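You operate a simulated robot arm through the tools that you are given. There is no shell and no other tool. Be economical: measure what you need, move in short steps, check, and stop when the job is done.

You are at the controls of a simulated two-armed robot. One attempt, no reset.

TASK
Carry the tray with blue grips with both arms and set it on the top of the check bench.

Only the result counts: the job must be done as asked and must still hold three seconds after the hand-in. Knocking over, shifting, dropping, spilling or breaking anything else fails it.

THE ROBOT
Two 7-joint arms with two-finger parallel grippers on one trunk, on a base that drives. Base frame: it is fixed to the floor where the robot stands at the start and does not move with it; the origin is under the middle of the robot, x ahead of it, y to its left, z up. Readings come in mm, degrees, newtons and seconds.
The left shoulder is at the start at [70, 133, 1201], the right one opposite. With the tool pointing down near the work surface each hand reaches from about 200 to 660 mm from the robot's upright axis, wherever it stands, measured 20 degrees to its own side. Places, roughly: top of the check bench [-1500, -400, 900]; tray with blue grips (30x16x5 cm) [500, 200, 900]. Payload 1.57 kg a hand.
The tool frame of a hand sits at the grasp point between the pads (the TCP): z along the fingers, y along the line on which they close. The tips reach 30 mm beyond it. The gripper opens to 80 mm. The fingers are 17 mm wide and 12 mm thick; the gripper's body (40 by 82 mm) begins 80 mm behind the TCP.
Orientation is told as [roll, pitch, yaw] about the base's x, y, z axes, in that order, counted from this pose: with the fingers straight down and closing along the base's y, the tool's x points along the base's -x, its y along +y and its z along -z.

THE INTERFACE
- The arms move only by the tool drive_tool. It takes "left_plan", "right_plan" or both (then of equal length, played together; a hand with none holds still); each is a list of rows, each a list of 7 numbers: the turn, a rotation vector about the base's x, y, z in degrees, then the shift along the base's x, y, z in m, then the opening, from 0 (shut) to 1 (fully open). In form: [[rx, ry, rz, x, y, z, hand], ...]. A call has 1 to 12 rows; each row is the pose to reach, as a shift and turn from the pose commanded when the call began. Each row takes 0.2 s and may step no farther than 50 mm and 8.6 degrees from the row before; otherwise, or with a gripper value out of range, the whole call is refused. A pose out of reach is approached as far as the arm can. The call stops where the force on the tool passes 40 N (or 10 N more than at its start, if that is more) or the arm is blocked; 0.2 s more then pass. Each finger travels about 153 mm/s and halts on what it meets, pressing with about 21 N; the grip force reading is that of the motor and also rises with nothing between the fingers. The clock runs only during rows and for 0.2 s after the last one: add rows that repeat a pose to give the fingers time. It gives the time, the measured TCP pose, the force on the tool (base axes), the opening and the grip force at its end, in the units of the frame above (readings bear some noise), with the torque about the TCP (base axes, N m) and any sound that the robot's microphone picked up.
- Cameras (640 x 400 px; columns grow to the right, rows downward): "scene" is now at [75.2, -68.2, 1404]; the picture's right is [-0.93, -0.36, 0.00], its down [-0.29, 0.75, -0.60] and it looks along [0.22, -0.56, -0.80] (base axes); focal length 214 px, centre (320, 200). "left" rides on the left gripper at [72, 7, -122] in its tool frame; the picture's right is [-0.09, 1.00, 0.00], its down [-0.84, -0.08, -0.54] and it looks along [-0.54, -0.05, 0.84] (tool axes); focal length 238 px, centre (320, 200). "right" rides on the right gripper at [72, -7, -122] in its tool frame; the picture's right is [0.09, 1.00, 0.00], its down [-0.84, 0.08, -0.54] and it looks along [-0.54, 0.05, 0.84] (tool axes); focal length 238 px, centre (320, 200). There is no depth. A picture from a camera that has moved, and an enlarged one, comes with that camera's place and axes in the base frame and with its lens.
- camera(camera): a new picture of that camera. It takes no simulated time.
- slide_trunk(by): slides the trunk up (or, below 0, down) by that many mm; the arms and the scene camera ride with it, the base frame stays. It gives what a move gives, with no picture.
- drive_base(legs): drives the robot by 1 to 6 legs, each [ahead, left, turn to the left] in mm, mm and degrees, along the robot's own axes; the way and the turn of a leg run together, so that a leg with both is an arc; at most 1500 mm and 180 degrees a leg. The arms and the cameras ride along, it lands a little off, and it stops where it bumps. It gives what a move gives.
- pan_tilt(pan, tilt): turns the head with the scene camera to pan (to the left, within 86 degrees either way) and tilt (down, from -29 to 69), counted from straight ahead of the robot. It gives what a move gives.
- inspect(camera, box): a new picture of the part [left, top, right, bottom] of that camera's present view, enlarged. It takes no simulated time.
- sign_off(): hands the job in; it is judged then, once.

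Go step by step. Nothing tells you exact positions but the pictures and the camera data: compare them with the known pose of the tool, close in by small moves and look again before you grip or let go. The budget is 120 turns and 108 pictures, counting those below and the enlarged ones. Unless the task says otherwise, let go and move clear before handing in.

The tools are called after "Emit:" by a JSON object that holds its "name" and its "arguments". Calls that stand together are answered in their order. drive_tool: Moves the arms, as the interface text tells. Its arguments: {"type":"object","properties":{"left_plan":{"type":"array"},"right_plan":{"type":"array"}},"required":[]} The other tools are called the same way: slide_trunk (by) slides the trunk up or down; drive_base (legs) drives the base; pan_tilt (pan, tilt) turns the head that bears the scene camera; camera (camera) takes a picture; inspect (camera, box) takes an enlarged picture of a part of a camera's view; sign_off () hands the job in.

At the start:

```text
t: 0.0
left_position: [389.9, -14.5, 999.4]
left_tcp_rot: [0.0, 0.0, 0.0]
left_wrist_force: [0.0, 0.2, -0.1]
left_ft_torque: [0.01, -0.03, 0.02]
left_opening: 79.7
left_gripper_force: 0.0
right_position: [188.8, -270.5, 1196.9]
right_tcp_rot: [0.0, 0.0, 0.0]
right_wrist_force: [0.1, 0.0, 0.3]
right_ft_torque: [0.04, -0.01, 0.02]
right_opening: 79.8
right_gripper_force: 0.0
trunk travel left (down, up): [-775.0, 165.0]
robot x, y, heading: [1.0, 2.2, -0.1]
head pan, tilt: [-68.9, 53.0]
```

scene: 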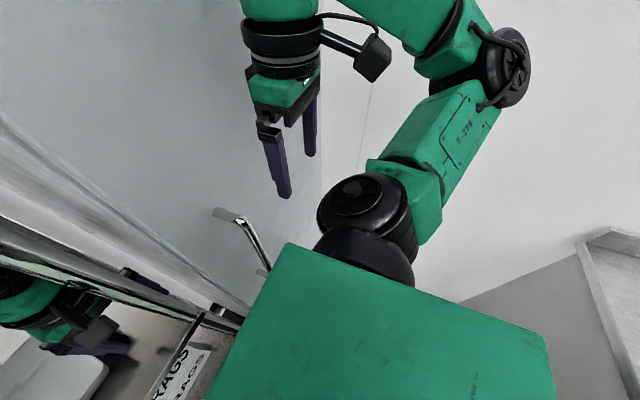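
right: 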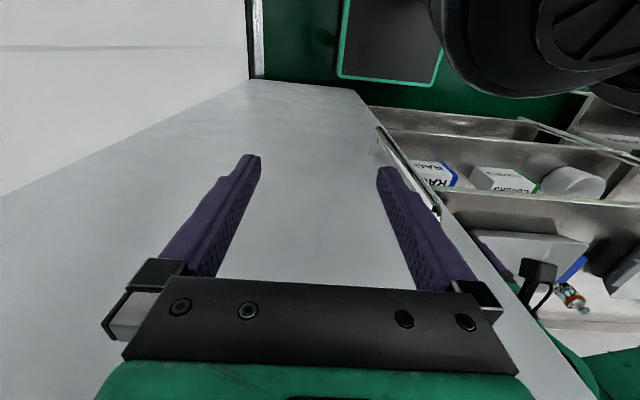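
left: 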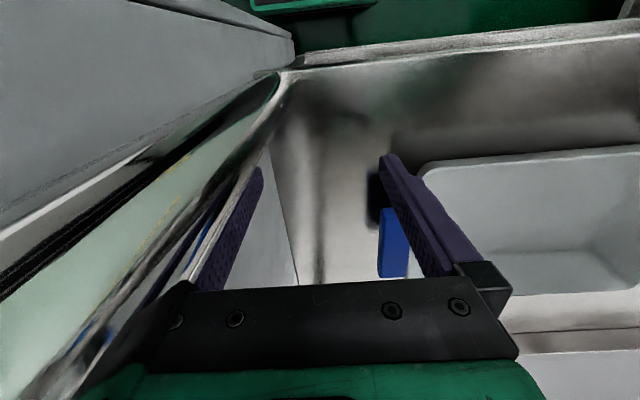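

The scene camera looks off to the right, and the left camera shows a tray with a blue grip ahead of the left hand. I'll turn the head to the work surface to see the layout.

Emit:
{"name": "pan_tilt", "arguments": {"pan": 15, "tilt": 45}}

Emit:
{"name": "camera", "arguments": {"camera": "scene"}}

```text
t: 1.6
left_position: [389.0, -13.8, 999.7]
left_tcp_rot: [0.0, 0.0, 0.0]
left_wrist_force: [0.2, 0.0, 0.1]
left_ft_torque: [-0.02, 0.01, 0.0]
left_opening: 80.1
left_gripper_force: 0.1
right_position: [189.2, -270.2, 1198.9]
right_tcp_rot: [0.0, -0.1, 0.0]
right_wrist_force: [0.0, -0.7, -0.1]
right_ft_torque: [-0.01, 0.01, 0.0]
right_opening: 79.8
right_gripper_force: 0.0
trunk travel left (down, up): [-775.0, 165.0]
robot x, y, heading: [1.1, 3.8, -0.0]
head pan, tilt: [15.0, 45.0]
```

```text
104 pictures are left
camera scene: at [127.0, 22.0, 1414.9], right [0.26, -0.97, 0.0], down [-0.68, -0.18, -0.71], along [0.68, 0.18, -0.71], focal length 214 px, centre (320, 200)
```

scene: 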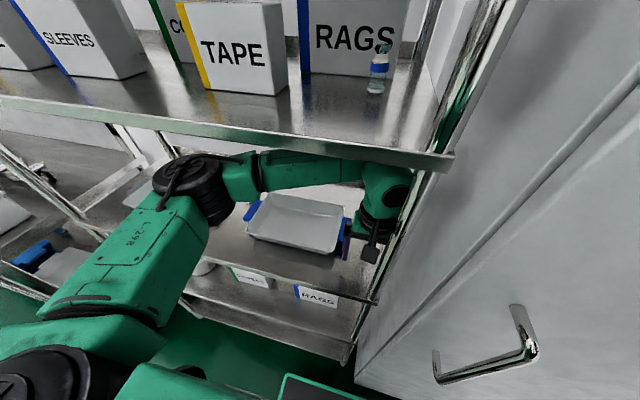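

The tray sits on the shelf of a rack near [505,195,900], grips along y, with an upper shelf above it. Zooming to understand the clearance.

Emit:
{"name": "inspect", "arguments": {"camera": "scene", "box": [160, 100, 480, 300]}}

Emit:
{"name": "inspect", "arguments": {"camera": "scene", "box": [0, 100, 240, 300]}}

Emit:
{"name": "pan_tilt", "arguments": {"pan": 15, "tilt": 15}}

Emit:
{"name": "camera", "arguments": {"camera": "scene"}}

```text
2.00 times, centred on (320, 200) of scene
camera zoom: at [127.0, 22.0, 1414.9], right [0.26, -0.97, 0.0], down [-0.68, -0.18, -0.71], along [0.68, 0.18, -0.71], focal length 429 px, centre (320, 200)
```

zoom: 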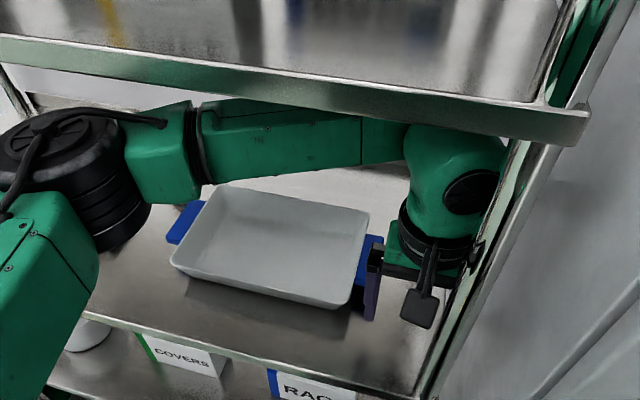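

```text
2.00 times, centred on (120, 200) of scene
camera zoom: at [127.0, 22.0, 1414.9], right [0.26, -0.97, 0.0], down [-0.68, -0.18, -0.71], along [0.68, 0.18, -0.71], focal length 429 px, centre (720, 200)
```

zoom: 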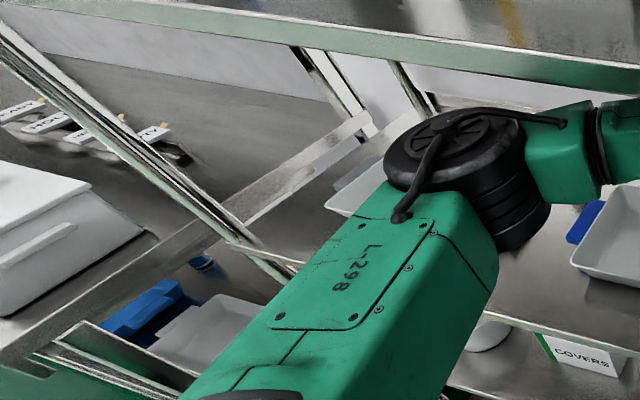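

```text
t: 2.5
left_position: [389.8, -14.2, 999.8]
left_tcp_rot: [0.1, 0.0, 0.0]
left_wrist_force: [0.0, -0.5, -0.4]
left_ft_torque: [0.03, 0.0, 0.04]
left_opening: 79.9
left_gripper_force: 0.1
right_position: [188.3, -270.0, 1198.1]
right_tcp_rot: [0.0, 0.1, -0.1]
right_wrist_force: [1.0, -0.3, -0.3]
right_ft_torque: [-0.01, 0.02, 0.03]
right_opening: 80.2
right_gripper_force: 0.0
trunk travel left (down, up): [-775.0, 165.0]
robot x, y, heading: [0.3, -0.1, -0.2]
head pan, tilt: [15.0, 15.0]
```

```text
101 pictures are left
camera scene: at [138.7, 25.2, 1461.6], right [0.26, -0.97, 0.0], down [-0.25, -0.07, -0.97], along [0.93, 0.25, -0.26], focal length 214 px, centre (320, 200)
```

scene: 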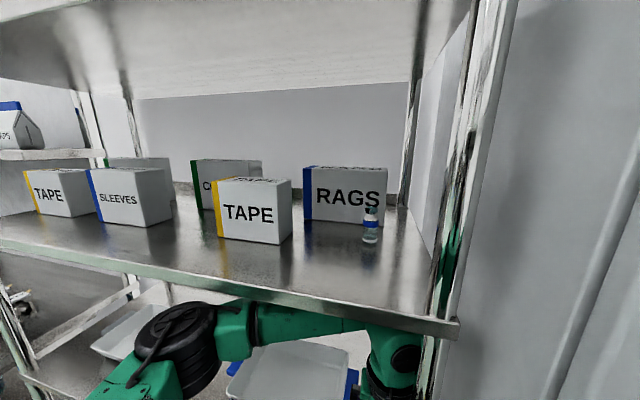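

Shelf front edge is about x=340, upper shelf underside about z=1270, tray grips around y≈340 and y≈40. Before moving the base I look to both sides.

Emit:
{"name": "pan_tilt", "arguments": {"pan": 86, "tilt": 25}}

Emit:
{"name": "camera", "arguments": {"camera": "scene"}}

Emit:
{"name": "pan_tilt", "arguments": {"pan": -86, "tilt": 25}}

Emit:
{"name": "camera", "arguments": {"camera": "scene"}}

```text
t: 4.0
left_position: [389.4, -13.9, 999.2]
left_tcp_rot: [0.0, 0.1, 0.1]
left_wrist_force: [0.2, 0.0, 0.0]
left_ft_torque: [-0.03, -0.01, -0.01]
left_opening: 80.0
left_gripper_force: 0.0
right_position: [189.5, -271.1, 1197.4]
right_tcp_rot: [0.0, -0.1, 0.0]
right_wrist_force: [0.1, -0.3, 0.3]
right_ft_torque: [-0.04, 0.0, 0.01]
right_opening: 79.8
right_gripper_force: 0.1
trunk travel left (down, up): [-775.0, 165.0]
robot x, y, heading: [3.1, -2.6, 0.3]
head pan, tilt: [85.9, 25.0]
```

```text
100 pictures are left
camera scene: at [55.1, 92.9, 1445.5], right [1.0, -0.07, 0.0], down [-0.03, -0.42, -0.91], along [0.06, 0.9, -0.42], focal length 214 px, centre (320, 200)
```

scene: 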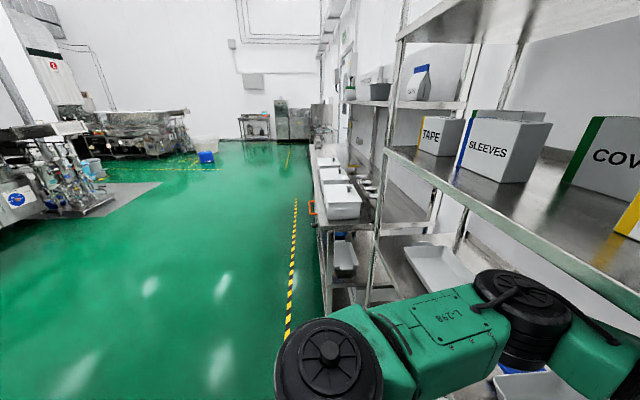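

```text
t: 6.6
left_position: [389.1, -13.6, 1000.2]
left_tcp_rot: [0.0, 0.0, 0.1]
left_wrist_force: [0.1, 0.7, 0.2]
left_ft_torque: [0.0, -0.01, 0.01]
left_opening: 80.1
left_gripper_force: 0.2
right_position: [187.9, -270.0, 1199.0]
right_tcp_rot: [0.0, 0.0, -0.1]
right_wrist_force: [0.6, 0.2, 0.1]
right_ft_torque: [0.0, -0.02, -0.01]
right_opening: 79.9
right_gripper_force: 0.2
trunk travel left (down, up): [-775.0, 165.0]
robot x, y, heading: [1.0, -0.1, 0.0]
head pan, tilt: [-85.9, 25.0]
```

```text
99 pictures are left
camera scene: at [55.0, -90.9, 1445.4], right [-1.0, -0.07, 0.0], down [-0.03, 0.42, -0.91], along [0.06, -0.9, -0.42], focal length 214 px, centre (320, 200)
```

scene: 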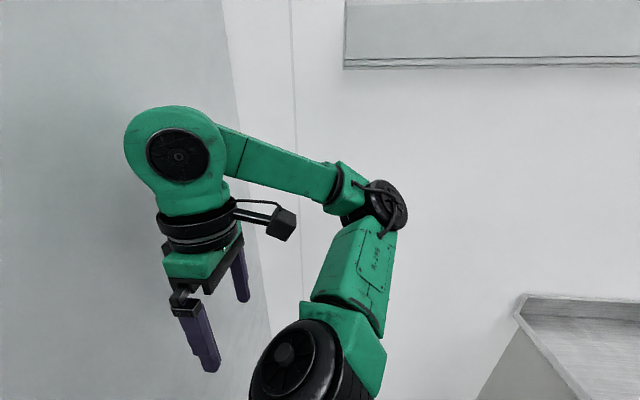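

There is open floor to the left, a wall on the right and a bench to the right rear. I'll shift the left hand away from the rack post, then back the robot off and centre it on the tray.

Emit:
{"name": "drive_tool", "arguments": {"left_plan": [[0, 0, 0, 0, 0.04, 0.01, 1], [0, 0, 0, 0, 0.08, 0.02, 1], [0, 0, 0, 0, 0.12, 0.02, 1], [0, 0, 0, 0, 0.16, 0.02, 1], [0, 0, 0, 0, 0.2, 0.02, 1]]}}

Emit:
{"name": "drive_base", "arguments": {"legs": [[-250, 0, 0]]}}

Emit:
{"name": "pan_tilt", "arguments": {"pan": 15, "tilt": 40}}

Emit:
{"name": "camera", "arguments": {"camera": "scene"}}

Emit:
{"name": "camera", "arguments": {"camera": "left"}}

```text
t: 7.8
left_position: [386.3, 187.7, 1018.4]
left_tcp_rot: [-0.2, -0.1, 0.0]
left_wrist_force: [-0.2, 0.4, 0.5]
left_ft_torque: [0.01, -0.03, 0.02]
left_opening: 80.1
left_gripper_force: 0.2
right_position: [187.0, -269.2, 1198.8]
right_tcp_rot: [0.0, -0.1, 0.0]
right_wrist_force: [-1.5, 0.4, 0.7]
right_ft_torque: [-0.02, -0.01, -0.02]
right_opening: 80.2
right_gripper_force: 0.1
trunk travel left (down, up): [-775.0, 165.0]
robot x, y, heading: [0.9, -1.0, 0.1]
head pan, tilt: [-85.9, 25.0]
```

```text
t: 9.6
left_position: [139.9, 186.0, 1018.7]
left_tcp_rot: [-0.1, -0.1, 0.1]
left_wrist_force: [0.2, -1.4, -0.1]
left_ft_torque: [0.04, -0.01, 0.03]
left_opening: 80.0
left_gripper_force: 0.0
right_position: [-55.4, -270.8, 1198.8]
right_tcp_rot: [0.0, 0.1, 0.1]
right_wrist_force: [0.3, -0.5, 0.1]
right_ft_torque: [-0.03, 0.0, -0.02]
right_opening: 80.2
right_gripper_force: 0.1
trunk travel left (down, up): [-775.0, 165.0]
robot x, y, heading: [-243.5, -1.1, -0.0]
head pan, tilt: [-85.9, 25.0]
```

```text
t: 11.3
left_position: [139.8, 185.0, 1018.6]
left_tcp_rot: [0.0, 0.1, 0.1]
left_wrist_force: [-0.4, 0.0, 0.1]
left_ft_torque: [0.01, 0.0, -0.01]
left_opening: 79.9
left_gripper_force: 0.0
right_position: [-57.7, -270.6, 1198.2]
right_tcp_rot: [0.0, 0.0, 0.0]
right_wrist_force: [0.8, 0.3, 0.4]
right_ft_torque: [0.01, 0.01, 0.02]
right_opening: 80.0
right_gripper_force: 0.1
trunk travel left (down, up): [-775.0, 165.0]
robot x, y, heading: [-246.9, 4.8, -0.1]
head pan, tilt: [15.0, 40.0]
```

```text
98 pictures are left
camera scene: at [-116.0, 23.0, 1422.1], right [0.26, -0.97, 0.0], down [-0.62, -0.17, -0.77], along [0.74, 0.2, -0.64], focal length 214 px, centre (320, 200)
```

scene: 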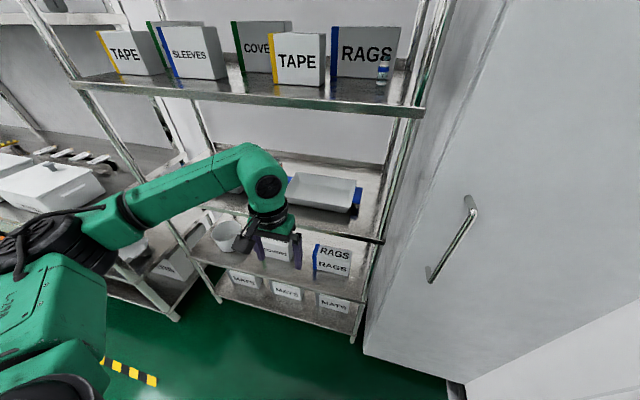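

```text
97 pictures are left
camera left: at [66.7, 193.6, 1141.4], right [0.09, 1.0, 0.0], down [0.84, -0.08, 0.54], along [0.54, -0.05, -0.84], focal length 238 px, centre (320, 200)
```

left: 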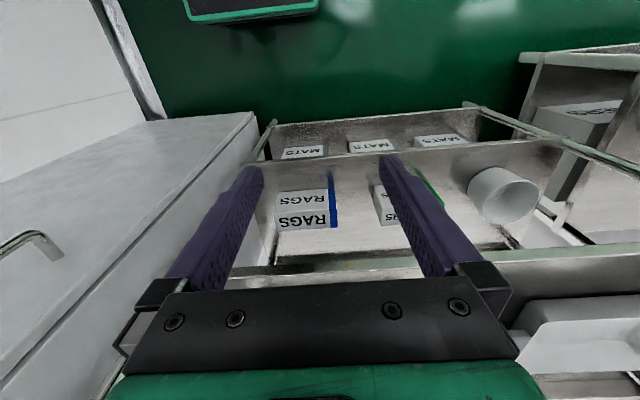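

The way is clear; I move left to centre the robot on the tray at y≈190.

Emit:
{"name": "drive_base", "arguments": {"legs": [[0, 185, 0]]}}

Emit:
{"name": "pan_tilt", "arguments": {"pan": 0, "tilt": 40}}

Emit:
{"name": "drive_tool", "arguments": {"left_plan": [[0, 0, 0, 0, 0, 0.03, 1], [0, 0, 0, 0, 0, 0.06, 1]]}}

Emit:
{"name": "camera", "arguments": {"camera": "scene"}}

```text
t: 12.9
left_position: [138.9, 368.3, 1020.7]
left_tcp_rot: [0.1, 0.0, 0.0]
left_wrist_force: [0.4, -1.0, 0.2]
left_ft_torque: [-0.01, 0.02, -0.01]
left_opening: 79.9
left_gripper_force: 0.1
right_position: [-57.7, -86.2, 1197.2]
right_tcp_rot: [0.1, 0.0, 0.0]
right_wrist_force: [-0.3, -0.1, -0.1]
right_ft_torque: [0.01, 0.01, 0.01]
right_opening: 79.9
right_gripper_force: 0.0
trunk travel left (down, up): [-775.0, 165.0]
robot x, y, heading: [-249.3, 181.8, -0.0]
head pan, tilt: [15.0, 40.0]
```

```text
t: 13.7
left_position: [139.0, 373.1, 1020.4]
left_tcp_rot: [0.0, 0.0, -0.1]
left_wrist_force: [0.6, -0.5, 0.0]
left_ft_torque: [-0.01, 0.0, 0.01]
left_opening: 79.8
left_gripper_force: 0.1
right_position: [-58.2, -83.3, 1197.9]
right_tcp_rot: [0.0, 0.0, -0.1]
right_wrist_force: [0.5, -0.5, 0.7]
right_ft_torque: [-0.04, -0.03, -0.01]
right_opening: 79.9
right_gripper_force: 0.0
trunk travel left (down, up): [-775.0, 165.0]
robot x, y, heading: [-243.3, 185.4, -0.0]
head pan, tilt: [0.0, 40.0]
```

```text
t: 14.2
left_position: [138.4, 369.9, 1081.7]
left_tcp_rot: [0.0, -0.2, 0.1]
left_wrist_force: [-0.2, 0.5, 0.4]
left_ft_torque: [0.02, -0.01, 0.01]
left_opening: 80.1
left_gripper_force: 0.1
right_position: [-58.3, -84.4, 1196.5]
right_tcp_rot: [0.0, 0.0, 0.0]
right_wrist_force: [-0.3, 0.2, 0.1]
right_ft_torque: [-0.01, 0.04, 0.01]
right_opening: 80.2
right_gripper_force: 0.0
trunk travel left (down, up): [-775.0, 165.0]
robot x, y, heading: [-243.8, 186.0, 0.0]
head pan, tilt: [0.0, 40.0]
```

```text
96 pictures are left
camera scene: at [-113.4, 187.0, 1422.1], right [0.0, -1.0, 0.0], down [-0.64, 0.0, -0.77], along [0.77, 0.0, -0.64], focal length 214 px, centre (320, 200)
```

scene: 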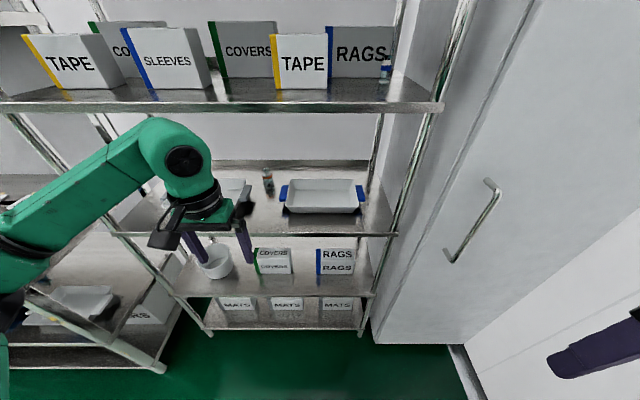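

Emit:
{"name": "inspect", "arguments": {"camera": "scene", "box": [220, 150, 400, 250]}}

```text
3.56 times, centred on (310, 200) of scene
camera zoom: at [-113.4, 187.0, 1422.1], right [0.0, -1.0, 0.0], down [-0.64, 0.0, -0.77], along [0.77, 0.0, -0.64], focal length 763 px, centre (356, 200)
```

zoom: 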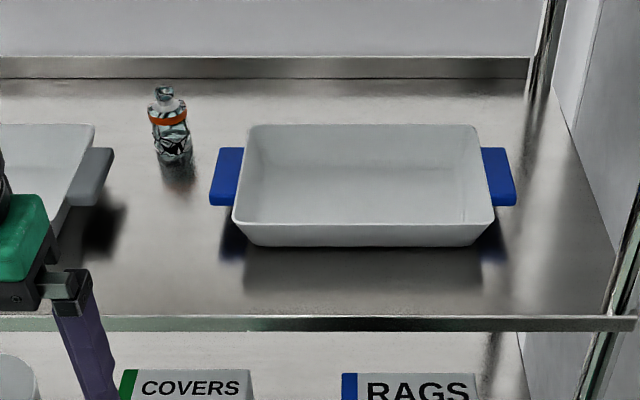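

The tabs look like flat blue plates sticking out from the tray ends, with a bottle to the left. I'll use the left hand camera, tilted forward, to see their height and shape from the front.

Emit:
{"name": "drive_tool", "arguments": {"left_plan": [[0, -7.5, 0, 0.0, -0.01, -0.02, 1], [0, -15, 0, 0.02, -0.03, -0.04, 1], [0, -22.5, 0, 0.05, -0.05, -0.06, 1], [0, -30, 0, 0.08, -0.07, -0.08, 1], [0, -37.5, 0, 0.11, -0.077, -0.1, 1], [0, -45, 0, 0.14, -0.077, -0.116, 1]]}}

Emit:
{"name": "camera", "arguments": {"camera": "left"}}

```text
t: 15.7
left_position: [279.8, 295.3, 963.9]
left_tcp_rot: [-0.1, -45.2, -0.1]
left_wrist_force: [-0.6, 1.2, 1.2]
left_ft_torque: [-0.01, -0.06, 0.0]
left_opening: 79.8
left_gripper_force: 0.1
right_position: [-57.1, -84.5, 1196.8]
right_tcp_rot: [-0.1, 0.0, 0.1]
right_wrist_force: [-0.5, -0.8, -0.1]
right_ft_torque: [0.03, 0.04, -0.02]
right_opening: 80.2
right_gripper_force: 0.1
trunk travel left (down, up): [-775.0, 165.0]
robot x, y, heading: [-248.2, 189.3, -0.2]
head pan, tilt: [0.0, 40.0]
```

```text
94 pictures are left
camera left: at [142.0, 304.1, 997.9], right [0.07, 1.0, 0.06], down [0.21, -0.08, 0.98], along [0.98, -0.05, -0.21], focal length 238 px, centre (320, 200)
```

left: 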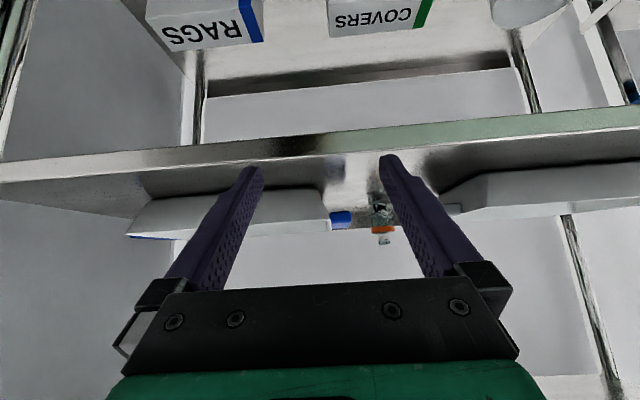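

Emit:
{"name": "inspect", "arguments": {"camera": "left", "box": [100, 150, 420, 270]}}

Emit:
{"name": "inspect", "arguments": {"camera": "left", "box": [300, 180, 400, 250]}}

```text
2.00 times, centred on (260, 210) of left
camera zoom: at [142.0, 304.1, 997.9], right [0.07, 1.0, 0.06], down [0.21, -0.08, 0.98], along [0.98, -0.05, -0.21], focal length 477 px, centre (440, 180)
```

zoom: 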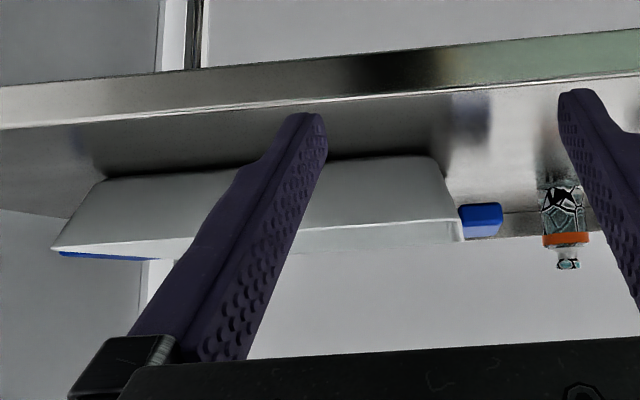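

```text
5.71 times, centred on (350, 215) of left
camera zoom: at [142.0, 304.1, 997.9], right [0.07, 1.0, 0.06], down [0.21, -0.08, 0.98], along [0.98, -0.05, -0.21], focal length 1362 px, centre (149, 114)
```

zoom: 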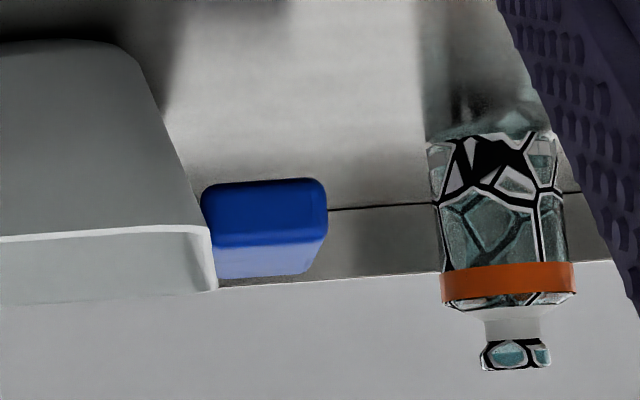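

The tabs are horizontal bars ~13 mm thick, ~28 mm wide, at z≈956, tray centre about [488,178]. I'll grip them with hands pointing forward (12° down) and fingers closing vertically; first pitch both hands in front of the rack.

Emit:
{"name": "drive_tool", "arguments": {"left_plan": [[0, -3.3, 0, -0.003, 0.002, 0.004, 1], [0, -6.6, 0, -0.006, 0.004, 0.008, 1], [0, -9.9, 0, -0.009, 0.006, 0.012, 1], [0, -13.2, 0, -0.012, 0.008, 0.016, 1], [0, -16.5, 0, -0.015, 0.01, 0.02, 1], [0, -19.8, 0, -0.018, 0.012, 0.024, 1], [0, -23.1, 0, -0.021, 0.014, 0.028, 1], [0, -26.4, 0, -0.024, 0.016, 0.032, 1], [0, -29.7, 0, -0.027, 0.018, 0.036, 1], [0, -33, 0, -0.03, 0.018, 0.04, 1]], "right_plan": [[0, -7.8, 0, 0.03, 0.013, -0.02, 1], [0, -15.6, 0, 0.06, 0.026, -0.04, 1], [0, -23.4, 0, 0.09, 0.039, -0.06, 1], [0, -31.2, 0, 0.12, 0.052, -0.08, 1], [0, -39, 0, 0.15, 0.065, -0.1, 1], [0, -46.8, 0, 0.18, 0.078, -0.12, 1], [0, -54.6, 0, 0.21, 0.091, -0.14, 1], [0, -62.4, 0, 0.24, 0.104, -0.16, 1], [0, -70.2, 0, 0.27, 0.117, -0.18, 1], [0, -78, 0, 0.3, 0.127, -0.195, 1]]}}

Emit:
{"name": "camera", "arguments": {"camera": "scene"}}

```text
t: 17.9
left_position: [249.6, 310.3, 1006.1]
left_tcp_rot: [-0.7, -78.0, 1.0]
left_wrist_force: [-0.3, -1.7, -1.0]
left_ft_torque: [0.01, 0.03, -0.01]
left_opening: 80.3
left_gripper_force: 0.0
left hand out of reach, approached as far as the arm can: row 6, 10
right_position: [241.9, 65.5, 1011.3]
right_tcp_rot: [-1.1, -77.9, 0.9]
right_wrist_force: [0.2, 0.2, -0.3]
right_ft_torque: [-0.02, -0.02, -0.03]
right_opening: 79.8
right_gripper_force: 0.1
right hand out of reach, approached as far as the arm can: row 4, 5, 6, 7, 8, 10
trunk travel left (down, up): [-775.0, 165.0]
robot x, y, heading: [-249.3, 187.9, -0.1]
head pan, tilt: [0.0, 40.0]
```

```text
91 pictures are left
camera scene: at [-111.2, 192.3, 1421.9], right [0.0, -1.0, 0.0], down [-0.64, 0.0, -0.77], along [0.77, 0.0, -0.64], focal length 214 px, centre (320, 200)
```

scene: 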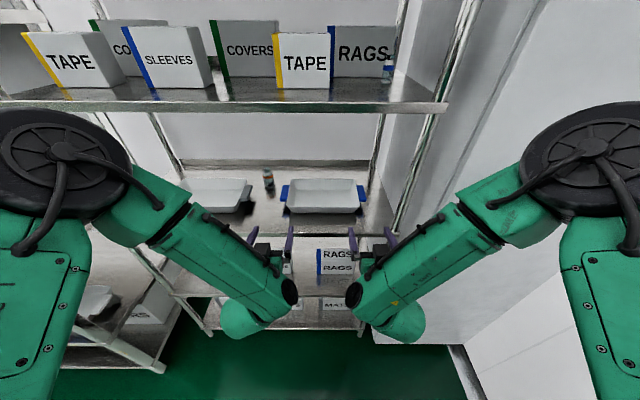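

Both hands are pitched. Now I roll each 90° about its finger axis so the fingers close vertically, cameras inward.

Emit:
{"name": "drive_tool", "arguments": {"left_plan": [[-7.333, 0, 1.558, 0, 0, 0, 0.9], [-14.667, 0, 3.117, 0, 0, 0, 0.8], [-22, 0, 4.675, 0, 0, 0, 0.7], [-29.333, 0, 6.233, 0, 0, 0, 0.6], [-36.667, 0, 7.792, 0, 0, 0, 0.5], [-44, 0, 9.35, 0, 0, 0, 0.45], [-51.333, 0, 10.908, 0, 0, 0, 0.45], [-58.667, 0, 12.467, 0, 0, 0, 0.45], [-66, 0, 14.025, 0, 0, 0, 0.45], [-73.333, 0, 15.583, 0, 0, 0, 0.45], [-80.667, 0, 17.142, 0, 0, 0, 0.45], [-88, 0, 18.7, 0, 0, 0, 0.45]], "right_plan": [[7.333, 0, -1.558, 0, 0, 0, 0.9], [14.667, 0, -3.117, 0, 0, 0, 0.8], [22, 0, -4.675, 0, 0, 0, 0.7], [29.333, 0, -6.233, 0, 0, 0, 0.6], [36.667, 0, -7.792, 0, 0, 0, 0.5], [44, 0, -9.35, 0, 0, 0, 0.45], [51.333, 0, -10.908, 0, 0, 0, 0.45], [58.667, 0, -12.467, 0, 0, 0, 0.45], [66, 0, -14.025, 0, 0, 0, 0.45], [73.333, 0, -15.583, 0, 0, 0, 0.45], [80.667, 0, -17.142, 0, 0, 0, 0.45], [88, 0, -18.7, 0, 0, 0, 0.45]]}}

Emit:
{"name": "camera", "arguments": {"camera": "scene"}}

```text
t: 20.4
left_position: [248.4, 307.6, 1006.4]
left_tcp_rot: [-77.9, 0.2, 90.1]
left_wrist_force: [-0.5, -0.5, 0.2]
left_ft_torque: [-0.01, -0.03, -0.03]
left_opening: 35.9
left_gripper_force: 0.0
right_position: [238.2, 62.2, 1011.9]
right_tcp_rot: [78.0, 0.1, -90.0]
right_wrist_force: [0.1, 0.3, 0.5]
right_ft_torque: [-0.02, -0.01, -0.05]
right_opening: 35.8
right_gripper_force: 0.2
trunk travel left (down, up): [-775.0, 165.0]
robot x, y, heading: [-245.0, 183.4, 0.1]
head pan, tilt: [0.0, 40.0]
```

```text
90 pictures are left
camera scene: at [-113.2, 187.2, 1422.1], right [0.0, -1.0, 0.0], down [-0.64, 0.0, -0.77], along [0.77, 0.0, -0.64], focal length 214 px, centre (320, 200)
```

scene: 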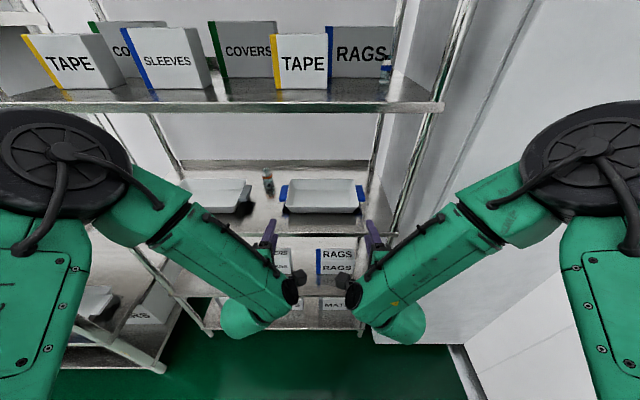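

Orientation is right. Advance both hands toward the tray, then look through the hand cameras.

Emit:
{"name": "drive_tool", "arguments": {"left_plan": [[0, 0, 0, 0.03, 0.002, 0, 0.45], [0, 0, 0, 0.06, 0.004, 0, 0.45], [0, 0, 0, 0.09, 0.005, 0, 0.45], [0, 0, 0, 0.12, 0.005, 0, 0.45], [0, 0, 0, 0.15, 0.005, 0, 0.45]], "right_plan": [[0, 0, 0, 0.03, -0.005, 0, 0.45], [0, 0, 0, 0.07, -0.01, 0, 0.45], [0, 0, 0, 0.1, -0.015, 0, 0.45], [0, 0, 0, 0.13, -0.018, -0.003, 0.45], [0, 0, 0, 0.16, -0.019, -0.006, 0.45]]}}

Emit:
{"name": "camera", "arguments": {"camera": "scene"}}

Emit:
{"name": "camera", "arguments": {"camera": "left"}}

Emit:
{"name": "camera", "arguments": {"camera": "right"}}

```text
t: 21.6
left_position: [400.8, 304.5, 1007.8]
left_tcp_rot: [-77.7, -0.1, 90.2]
left_wrist_force: [0.1, 0.9, -0.2]
left_ft_torque: [-0.02, 0.0, 0.0]
left_opening: 35.8
left_gripper_force: 0.1
left hand out of reach, approached as far as the arm can: row 1, 2, 3, 4, 5
right_position: [406.0, 59.7, 1014.3]
right_tcp_rot: [77.4, -0.2, -90.6]
right_wrist_force: [-0.3, -0.7, 0.0]
right_ft_torque: [0.01, 0.02, 0.01]
right_opening: 36.2
right_gripper_force: 0.0
right hand out of reach, approached as far as the arm can: row 1, 2, 3, 4, 5
trunk travel left (down, up): [-775.0, 165.0]
robot x, y, heading: [-246.6, 185.5, 0.4]
head pan, tilt: [0.0, 40.0]
```

```text
89 pictures are left
camera scene: at [-110.5, 187.2, 1421.8], right [0.0, -1.0, 0.0], down [-0.64, 0.0, -0.76], along [0.76, 0.0, -0.64], focal length 214 px, centre (320, 200)
```

scene: 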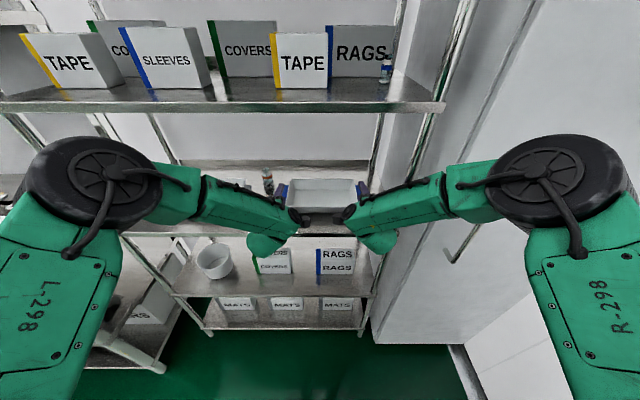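

```text
88 pictures are left
camera left: at [280.1, 233.4, 1028.9], right [-0.21, 0.09, -0.97], down [-0.52, 0.83, 0.19], along [0.83, 0.54, -0.13], focal length 238 px, centre (320, 200)
```

left: 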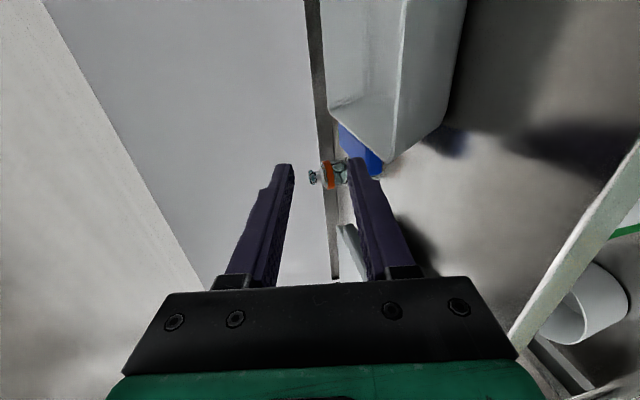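

```text
87 pictures are left
camera right: at [285.6, 131.9, 1033.7], right [0.22, 0.09, 0.97], down [-0.52, -0.83, 0.2], along [0.83, -0.55, -0.13], focal length 238 px, centre (320, 200)
```

right: 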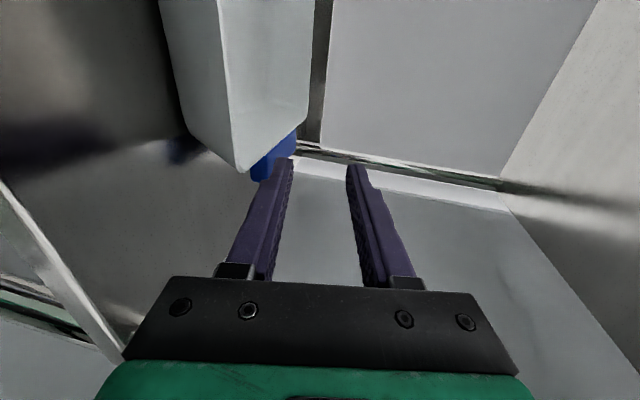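

The hands are limited outward (y 304 / 60 rather than 313 / 43), a wrist limit. I'll yaw the hands ~10° inward to relieve it.

Emit:
{"name": "drive_tool", "arguments": {"left_plan": [[0, 0, -5, 0, 0.004, 0, 0.45], [0, 0, -10, 0, 0.009, 0, 0.45], [0, 0, -10, 0, 0.009, 0, 0.45]], "right_plan": [[0, 0, 5, 0, -0.008, -0.003, 0.45], [0, 0, 10, 0, -0.017, -0.006, 0.45], [0, 0, 10, 0, -0.017, -0.006, 0.45]]}}

```text
t: 22.4
left_position: [402.5, 267.1, 1046.5]
left_tcp_rot: [-76.2, -0.5, 81.9]
left_wrist_force: [0.6, 0.4, -0.1]
left_ft_torque: [0.0, -0.02, 0.03]
left_opening: 36.1
left_gripper_force: 0.0
left hand out of reach, approached as far as the arm can: row 1, 2, 3
right_position: [407.0, 88.2, 1042.9]
right_tcp_rot: [76.5, -0.5, -84.1]
right_wrist_force: [0.1, 0.1, -0.3]
right_ft_torque: [0.0, -0.01, -0.02]
right_opening: 36.1
right_gripper_force: 0.1
right hand out of reach, approached as far as the arm can: row 1, 2, 3
trunk travel left (down, up): [-775.0, 165.0]
robot x, y, heading: [-244.3, 183.3, 0.0]
head pan, tilt: [0.0, 40.0]
```

Yawing inward made it worse (hands pulled up). The arms want the hands higher relative to the shoulders, so I'll retract, undo the yaw, and lower the trunk.

Emit:
{"name": "drive_tool", "arguments": {"left_plan": [[0, 0, 2, -0.03, 0.01, 0.01, 0.45], [0, 0, 4, -0.06, 0.02, 0.02, 0.45], [0, 0, 6, -0.09, 0.03, 0.03, 0.45], [0, 0, 8, -0.12, 0.035, 0.04, 0.45], [0, 0, 8, -0.15, 0.035, 0.05, 0.45]], "right_plan": [[0, 0, -2, -0.03, -0.01, 0.01, 0.45], [0, 0, -4, -0.06, -0.02, 0.02, 0.45], [0, 0, -6, -0.09, -0.03, 0.03, 0.45], [0, 0, -6, -0.12, -0.035, 0.04, 0.45], [0, 0, -6, -0.15, -0.035, 0.05, 0.45]]}}

Emit:
{"name": "slide_trunk", "arguments": {"by": -100}}

```text
t: 23.6
left_position: [248.4, 305.2, 1101.2]
left_tcp_rot: [-78.1, -0.2, 88.0]
left_wrist_force: [0.1, 0.0, 0.3]
left_ft_torque: [-0.02, 0.0, -0.04]
left_opening: 36.3
left_gripper_force: 0.0
left hand out of reach, approached as far as the arm can: row 1
right_position: [255.1, 52.7, 1095.8]
right_tcp_rot: [76.6, -0.4, -90.2]
right_wrist_force: [0.2, -0.2, 0.6]
right_ft_torque: [0.03, 0.02, -0.02]
right_opening: 36.0
right_gripper_force: 0.0
trunk travel left (down, up): [-775.0, 165.0]
robot x, y, heading: [-244.9, 186.5, -0.0]
head pan, tilt: [0.0, 40.0]
```

```text
t: 25.0
left_position: [251.6, 303.9, 999.4]
left_tcp_rot: [-78.0, -0.1, 88.0]
left_wrist_force: [-0.2, 0.3, 0.3]
left_ft_torque: [-0.02, -0.02, 0.01]
left_opening: 35.9
left_gripper_force: 0.1
right_position: [257.3, 54.1, 993.3]
right_tcp_rot: [76.4, -0.4, -90.1]
right_wrist_force: [-0.2, 0.3, -0.2]
right_ft_torque: [-0.04, 0.0, 0.02]
right_opening: 36.0
right_gripper_force: 0.0
trunk travel left (down, up): [-675.0, 265.0]
robot x, y, heading: [-246.7, 188.4, 0.1]
head pan, tilt: [0.0, 40.0]
```

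Emit:
{"name": "drive_tool", "arguments": {"left_plan": [[0, 0, 1, 0, 0.003, 0.03, 0.45], [0, 0, 2, 0, 0.006, 0.06, 0.45], [0, 0, 2, 0, 0.009, 0.1, 0.45]], "right_plan": [[0, -0.8, 0, 0, -0.004, 0.03, 0.45], [0, -1.6, 0, -0.005, -0.008, 0.06, 0.45], [0, -1.6, 0, -0.006, -0.011, 0.106, 0.45]]}}

Emit:
{"name": "slide_trunk", "arguments": {"by": -100}}

Emit:
{"name": "drive_tool", "arguments": {"left_plan": [[0, 0, 0, 0.03, 0, 0, 0.45], [0, 0, 0, 0.06, 0, 0, 0.45], [0, 0, 0, 0.09, 0, 0, 0.45], [0, 0, 0, 0.12, 0, 0, 0.45], [0, 0, 0, 0.15, 0, 0, 0.45]], "right_plan": [[0, 0, 0, 0.03, 0, 0, 0.45], [0, 0, 0, 0.06, 0, 0, 0.45], [0, 0, 0, 0.09, 0, 0, 0.45], [0, 0, 0, 0.12, 0, 0, 0.45], [0, 0, 0, 0.15, 0, 0, 0.45]]}}

Emit:
{"name": "camera", "arguments": {"camera": "scene"}}

```text
t: 25.8
left_position: [249.8, 316.1, 1102.0]
left_tcp_rot: [-78.1, 0.1, 90.1]
left_wrist_force: [-0.2, 0.5, 0.5]
left_ft_torque: [-0.01, 0.0, 0.0]
left_opening: 35.9
left_gripper_force: 0.1
right_position: [250.2, 43.3, 1101.0]
right_tcp_rot: [78.2, -0.5, -90.1]
right_wrist_force: [0.7, -0.8, 0.4]
right_ft_torque: [0.01, 0.02, -0.01]
right_opening: 36.1
right_gripper_force: 0.0
trunk travel left (down, up): [-675.0, 265.0]
robot x, y, heading: [-250.5, 186.0, -0.1]
head pan, tilt: [0.0, 40.0]
```

```text
t: 27.1
left_position: [250.7, 313.9, 1001.8]
left_tcp_rot: [-78.1, -0.1, 90.1]
left_wrist_force: [1.1, 1.2, 0.2]
left_ft_torque: [0.02, 0.0, -0.03]
left_opening: 36.0
left_gripper_force: 0.1
right_position: [249.6, 43.9, 1000.1]
right_tcp_rot: [78.1, -0.4, -90.1]
right_wrist_force: [1.0, -0.5, 0.0]
right_ft_torque: [0.01, -0.01, 0.01]
right_opening: 36.1
right_gripper_force: 0.0
trunk travel left (down, up): [-575.0, 365.0]
robot x, y, heading: [-249.8, 186.3, 0.2]
head pan, tilt: [0.0, 40.0]
```

```text
t: 28.3
left_position: [402.2, 314.4, 1000.1]
left_tcp_rot: [-77.9, -0.1, 90.2]
left_wrist_force: [0.5, -0.1, -0.2]
left_ft_torque: [0.06, 0.01, -0.03]
left_opening: 35.9
left_gripper_force: 0.1
right_position: [402.8, 42.4, 998.9]
right_tcp_rot: [78.0, -0.5, -90.1]
right_wrist_force: [0.6, -0.5, 0.8]
right_ft_torque: [0.03, 0.0, 0.02]
right_opening: 36.0
right_gripper_force: 0.1
trunk travel left (down, up): [-575.0, 365.0]
robot x, y, heading: [-246.6, 187.1, 0.0]
head pan, tilt: [0.0, 40.0]
```

```text
86 pictures are left
camera scene: at [-111.4, 187.3, 1221.9], right [0.0, -1.0, 0.0], down [-0.64, 0.0, -0.76], along [0.76, 0.0, -0.64], focal length 214 px, centre (320, 200)
```

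scene: 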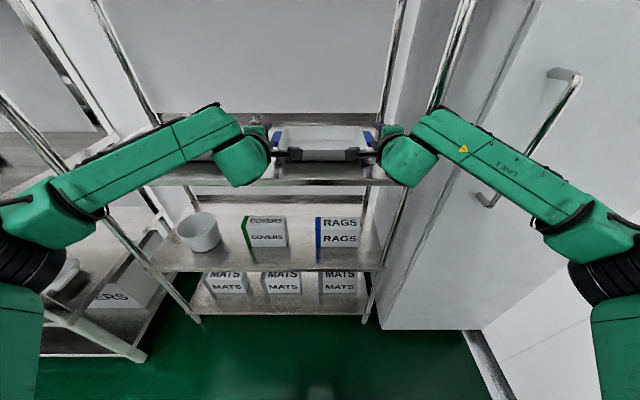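

That works: both hands are on target at x≈402. Now check tab positions with the hand cameras.

Emit:
{"name": "camera", "arguments": {"camera": "left"}}

Emit:
{"name": "camera", "arguments": {"camera": "right"}}

Emit:
{"name": "inspect", "arguments": {"camera": "scene", "box": [220, 90, 420, 215]}}

```text
85 pictures are left
camera left: at [281.7, 244.1, 1018.0], right [-0.21, 0.09, -0.97], down [-0.51, 0.84, 0.19], along [0.83, 0.54, -0.13], focal length 238 px, centre (320, 200)
```

left: 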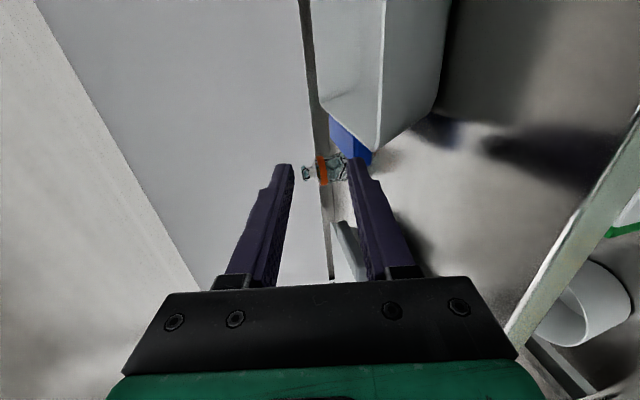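

```text
84 pictures are left
camera right: at [281.5, 114.3, 1016.9], right [0.21, 0.1, 0.97], down [-0.52, -0.83, 0.2], along [0.83, -0.54, -0.12], focal length 238 px, centre (320, 200)
```

right: 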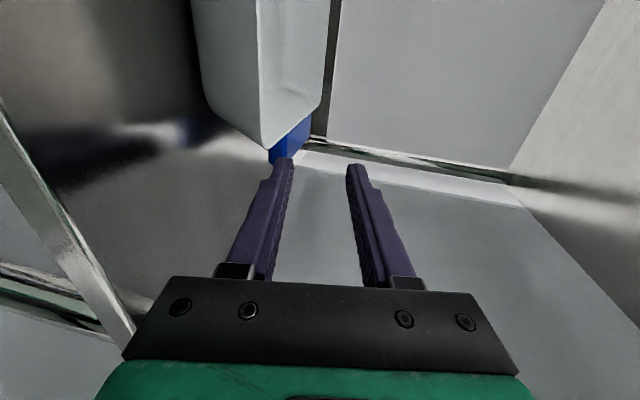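

```text
3.20 times, centred on (320, 152) of scene
camera zoom: at [-111.4, 187.3, 1221.9], right [0.0, -1.0, 0.0], down [-0.64, 0.0, -0.76], along [0.76, 0.0, -0.64], focal length 686 px, centre (320, 352)
```

zoom: 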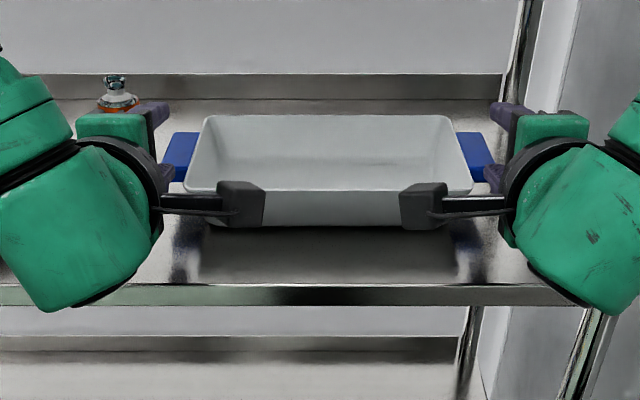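

Tab centres come out at about [491, 314, 951] and [491, 42, 952]. I'll flatten the tilt to ~8.5°, lower to z≈952 in front of the tabs, and look again.

Emit:
{"name": "drive_tool", "arguments": {"left_plan": [[0, -1.7, 0, 0, 0, -0.02, 0.47], [0, -3.5, 0, 0, 0, -0.048, 0.47], [0, -3.5, 0, 0, 0, -0.048, 0.47]], "right_plan": [[0, -1.7, 0, 0, 0, -0.02, 0.47], [0, -3.5, 0, 0, 0, -0.047, 0.47], [0, -3.5, 0, 0, 0, -0.047, 0.47]]}}

Emit:
{"name": "inspect", "arguments": {"camera": "left", "box": [240, 60, 440, 185]}}

Emit:
{"name": "inspect", "arguments": {"camera": "right", "box": [200, 60, 400, 185]}}

```text
t: 29.1
left_position: [401.4, 314.6, 954.3]
left_tcp_rot: [-81.6, 0.0, 90.0]
left_wrist_force: [0.9, -1.3, 2.9]
left_ft_torque: [0.03, -0.12, 0.0]
left_opening: 35.3
left_gripper_force: 0.0
right_position: [400.2, 42.4, 952.8]
right_tcp_rot: [81.8, -0.4, -90.3]
right_wrist_force: [2.5, 0.8, 2.9]
right_ft_torque: [0.07, -0.13, 0.02]
right_opening: 34.8
right_gripper_force: 0.0
trunk travel left (down, up): [-575.0, 365.0]
robot x, y, heading: [-249.0, 186.3, 0.1]
head pan, tilt: [0.0, 40.0]
```

```text
3.20 times, centred on (340, 122) of left
camera zoom: at [278.9, 243.8, 964.0], right [-0.14, 0.09, -0.99], down [-0.53, 0.84, 0.16], along [0.84, 0.54, -0.07], focal length 763 px, centre (256, 448)
```

zoom: 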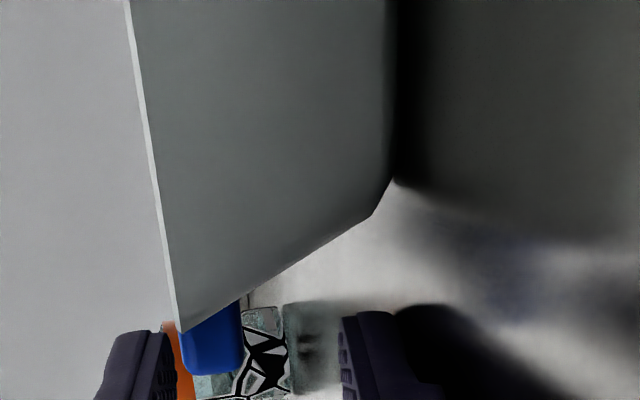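

```text
3.20 times, centred on (300, 122) of right
camera zoom: at [278.9, 114.6, 962.7], right [0.14, 0.1, 0.98], down [-0.53, -0.83, 0.16], along [0.84, -0.54, -0.07], focal length 763 px, centre (384, 448)
```

zoom: 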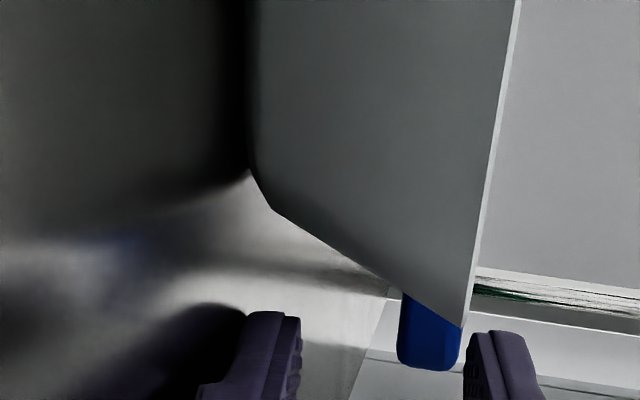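

Contact shows the lower fingers brushing the shelf, and the images give tab z≈950–966. I'll raise 6 mm and advance partway.

Emit:
{"name": "drive_tool", "arguments": {"left_plan": [[0, 0, 0, 0, 0, 0.006, 0.45], [0, 0, 0, 0, 0, 0.006, 0.45], [0, 0, 0, 0.02, 0, 0.006, 0.45], [0, 0, 0, 0.04, 0, 0.006, 0.45]], "right_plan": [[0, 0, 0, 0, 0, 0.006, 0.45], [0, 0, 0, 0, 0, 0.006, 0.45], [0, 0, 0, 0.02, 0, 0.006, 0.45], [0, 0, 0, 0.04, 0, 0.006, 0.45]]}}

Emit:
{"name": "inspect", "arguments": {"camera": "left", "box": [240, 80, 440, 205]}}

Emit:
{"name": "inspect", "arguments": {"camera": "right", "box": [200, 80, 400, 205]}}

```text
t: 30.1
left_position: [442.0, 313.9, 956.6]
left_tcp_rot: [-81.4, -0.1, 90.0]
left_wrist_force: [0.1, 0.6, 0.1]
left_ft_torque: [0.03, -0.03, -0.01]
left_opening: 36.0
left_gripper_force: 0.0
right_position: [441.9, 44.0, 956.9]
right_tcp_rot: [81.5, -0.4, -90.1]
right_wrist_force: [1.0, -0.5, -0.1]
right_ft_torque: [0.0, -0.02, -0.01]
right_opening: 36.0
right_gripper_force: 0.0
trunk travel left (down, up): [-575.0, 365.0]
robot x, y, heading: [-247.2, 185.1, 0.1]
head pan, tilt: [0.0, 40.0]
```

```text
3.20 times, centred on (340, 142) of left
camera zoom: at [320.6, 242.9, 969.1], right [-0.15, 0.09, -0.98], down [-0.53, 0.84, 0.16], along [0.84, 0.54, -0.08], focal length 763 px, centre (256, 384)
```

zoom: 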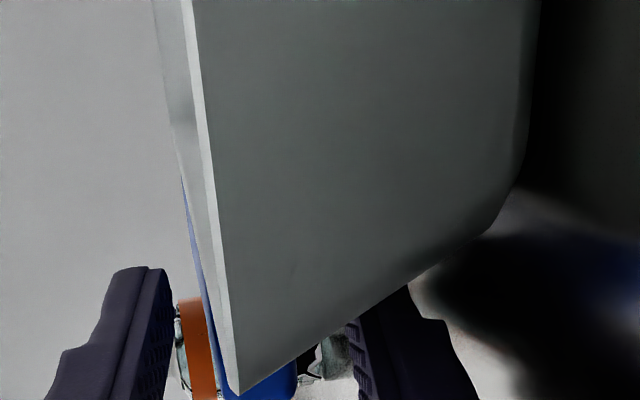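

```text
3.20 times, centred on (300, 142) of right
camera zoom: at [320.1, 115.0, 966.7], right [0.15, 0.1, 0.98], down [-0.53, -0.83, 0.16], along [0.84, -0.54, -0.07], focal length 763 px, centre (384, 384)
```

zoom: 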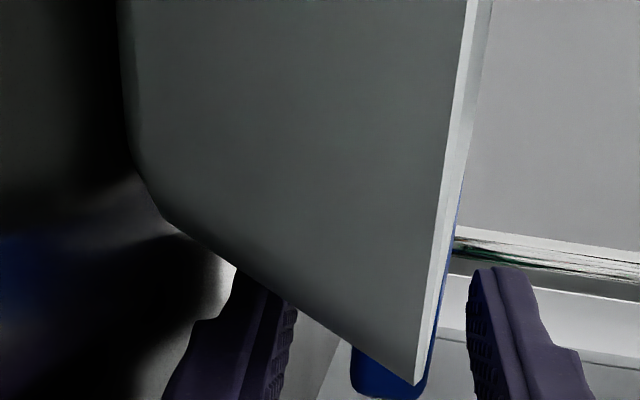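

The fingers straddle the tabs nicely. Advance another 43 mm.

Emit:
{"name": "drive_tool", "arguments": {"left_plan": [[0, 0, 0, 0.015, 0, 0, 0.45], [0, 0, 0, 0.03, 0, 0, 0.45], [0, 0, 0, 0.043, 0, 0, 0.45]], "right_plan": [[0, 0, 0, 0.015, 0, 0, 0.45], [0, 0, 0, 0.03, 0, 0, 0.45], [0, 0, 0, 0.043, 0, 0, 0.45]]}}

Emit:
{"name": "camera", "arguments": {"camera": "left"}}

Emit:
{"name": "camera", "arguments": {"camera": "right"}}

Emit:
{"name": "inspect", "arguments": {"camera": "scene", "box": [220, 90, 420, 215]}}

```text
t: 30.9
left_position: [482.9, 314.7, 959.5]
left_tcp_rot: [-81.5, -0.1, 90.0]
left_wrist_force: [0.4, -0.3, 0.1]
left_ft_torque: [0.01, -0.02, 0.0]
left_opening: 36.1
left_gripper_force: 0.1
right_position: [485.1, 42.1, 957.7]
right_tcp_rot: [81.7, -0.4, -90.2]
right_wrist_force: [-0.2, -0.1, 0.1]
right_ft_torque: [-0.02, 0.0, -0.01]
right_opening: 36.1
right_gripper_force: 0.1
trunk travel left (down, up): [-575.0, 365.0]
robot x, y, heading: [-245.8, 186.4, -0.1]
head pan, tilt: [0.0, 40.0]
```

```text
78 pictures are left
camera left: at [361.7, 244.1, 969.9], right [-0.15, 0.09, -0.98], down [-0.53, 0.84, 0.16], along [0.84, 0.54, -0.07], focal length 238 px, centre (320, 200)
```

left: 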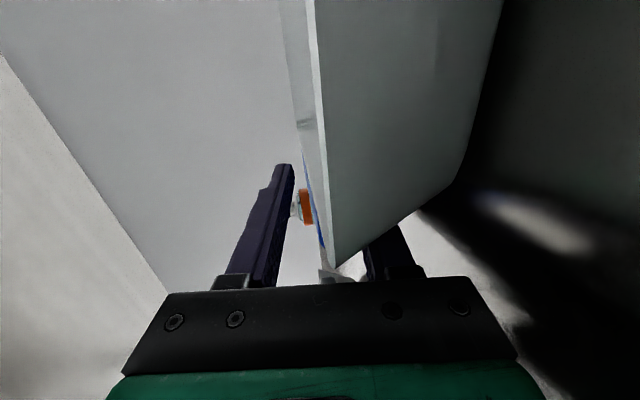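

```text
77 pictures are left
camera right: at [362.3, 114.5, 967.8], right [0.15, 0.1, 0.98], down [-0.53, -0.83, 0.16], along [0.84, -0.54, -0.07], focal length 238 px, centre (320, 200)
```

right: 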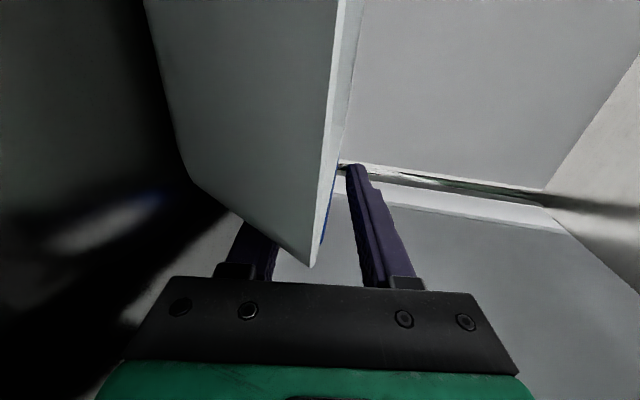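

```text
3.20 times, centred on (320, 152) of scene
camera zoom: at [-112.9, 187.2, 1222.1], right [0.0, -1.0, 0.0], down [-0.64, 0.0, -0.77], along [0.77, 0.0, -0.64], focal length 686 px, centre (320, 352)
```

zoom: 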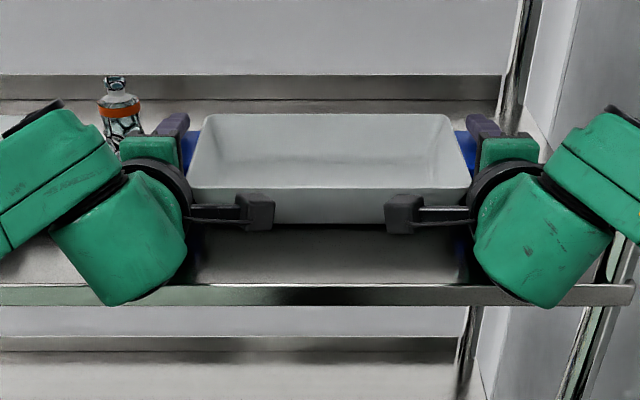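

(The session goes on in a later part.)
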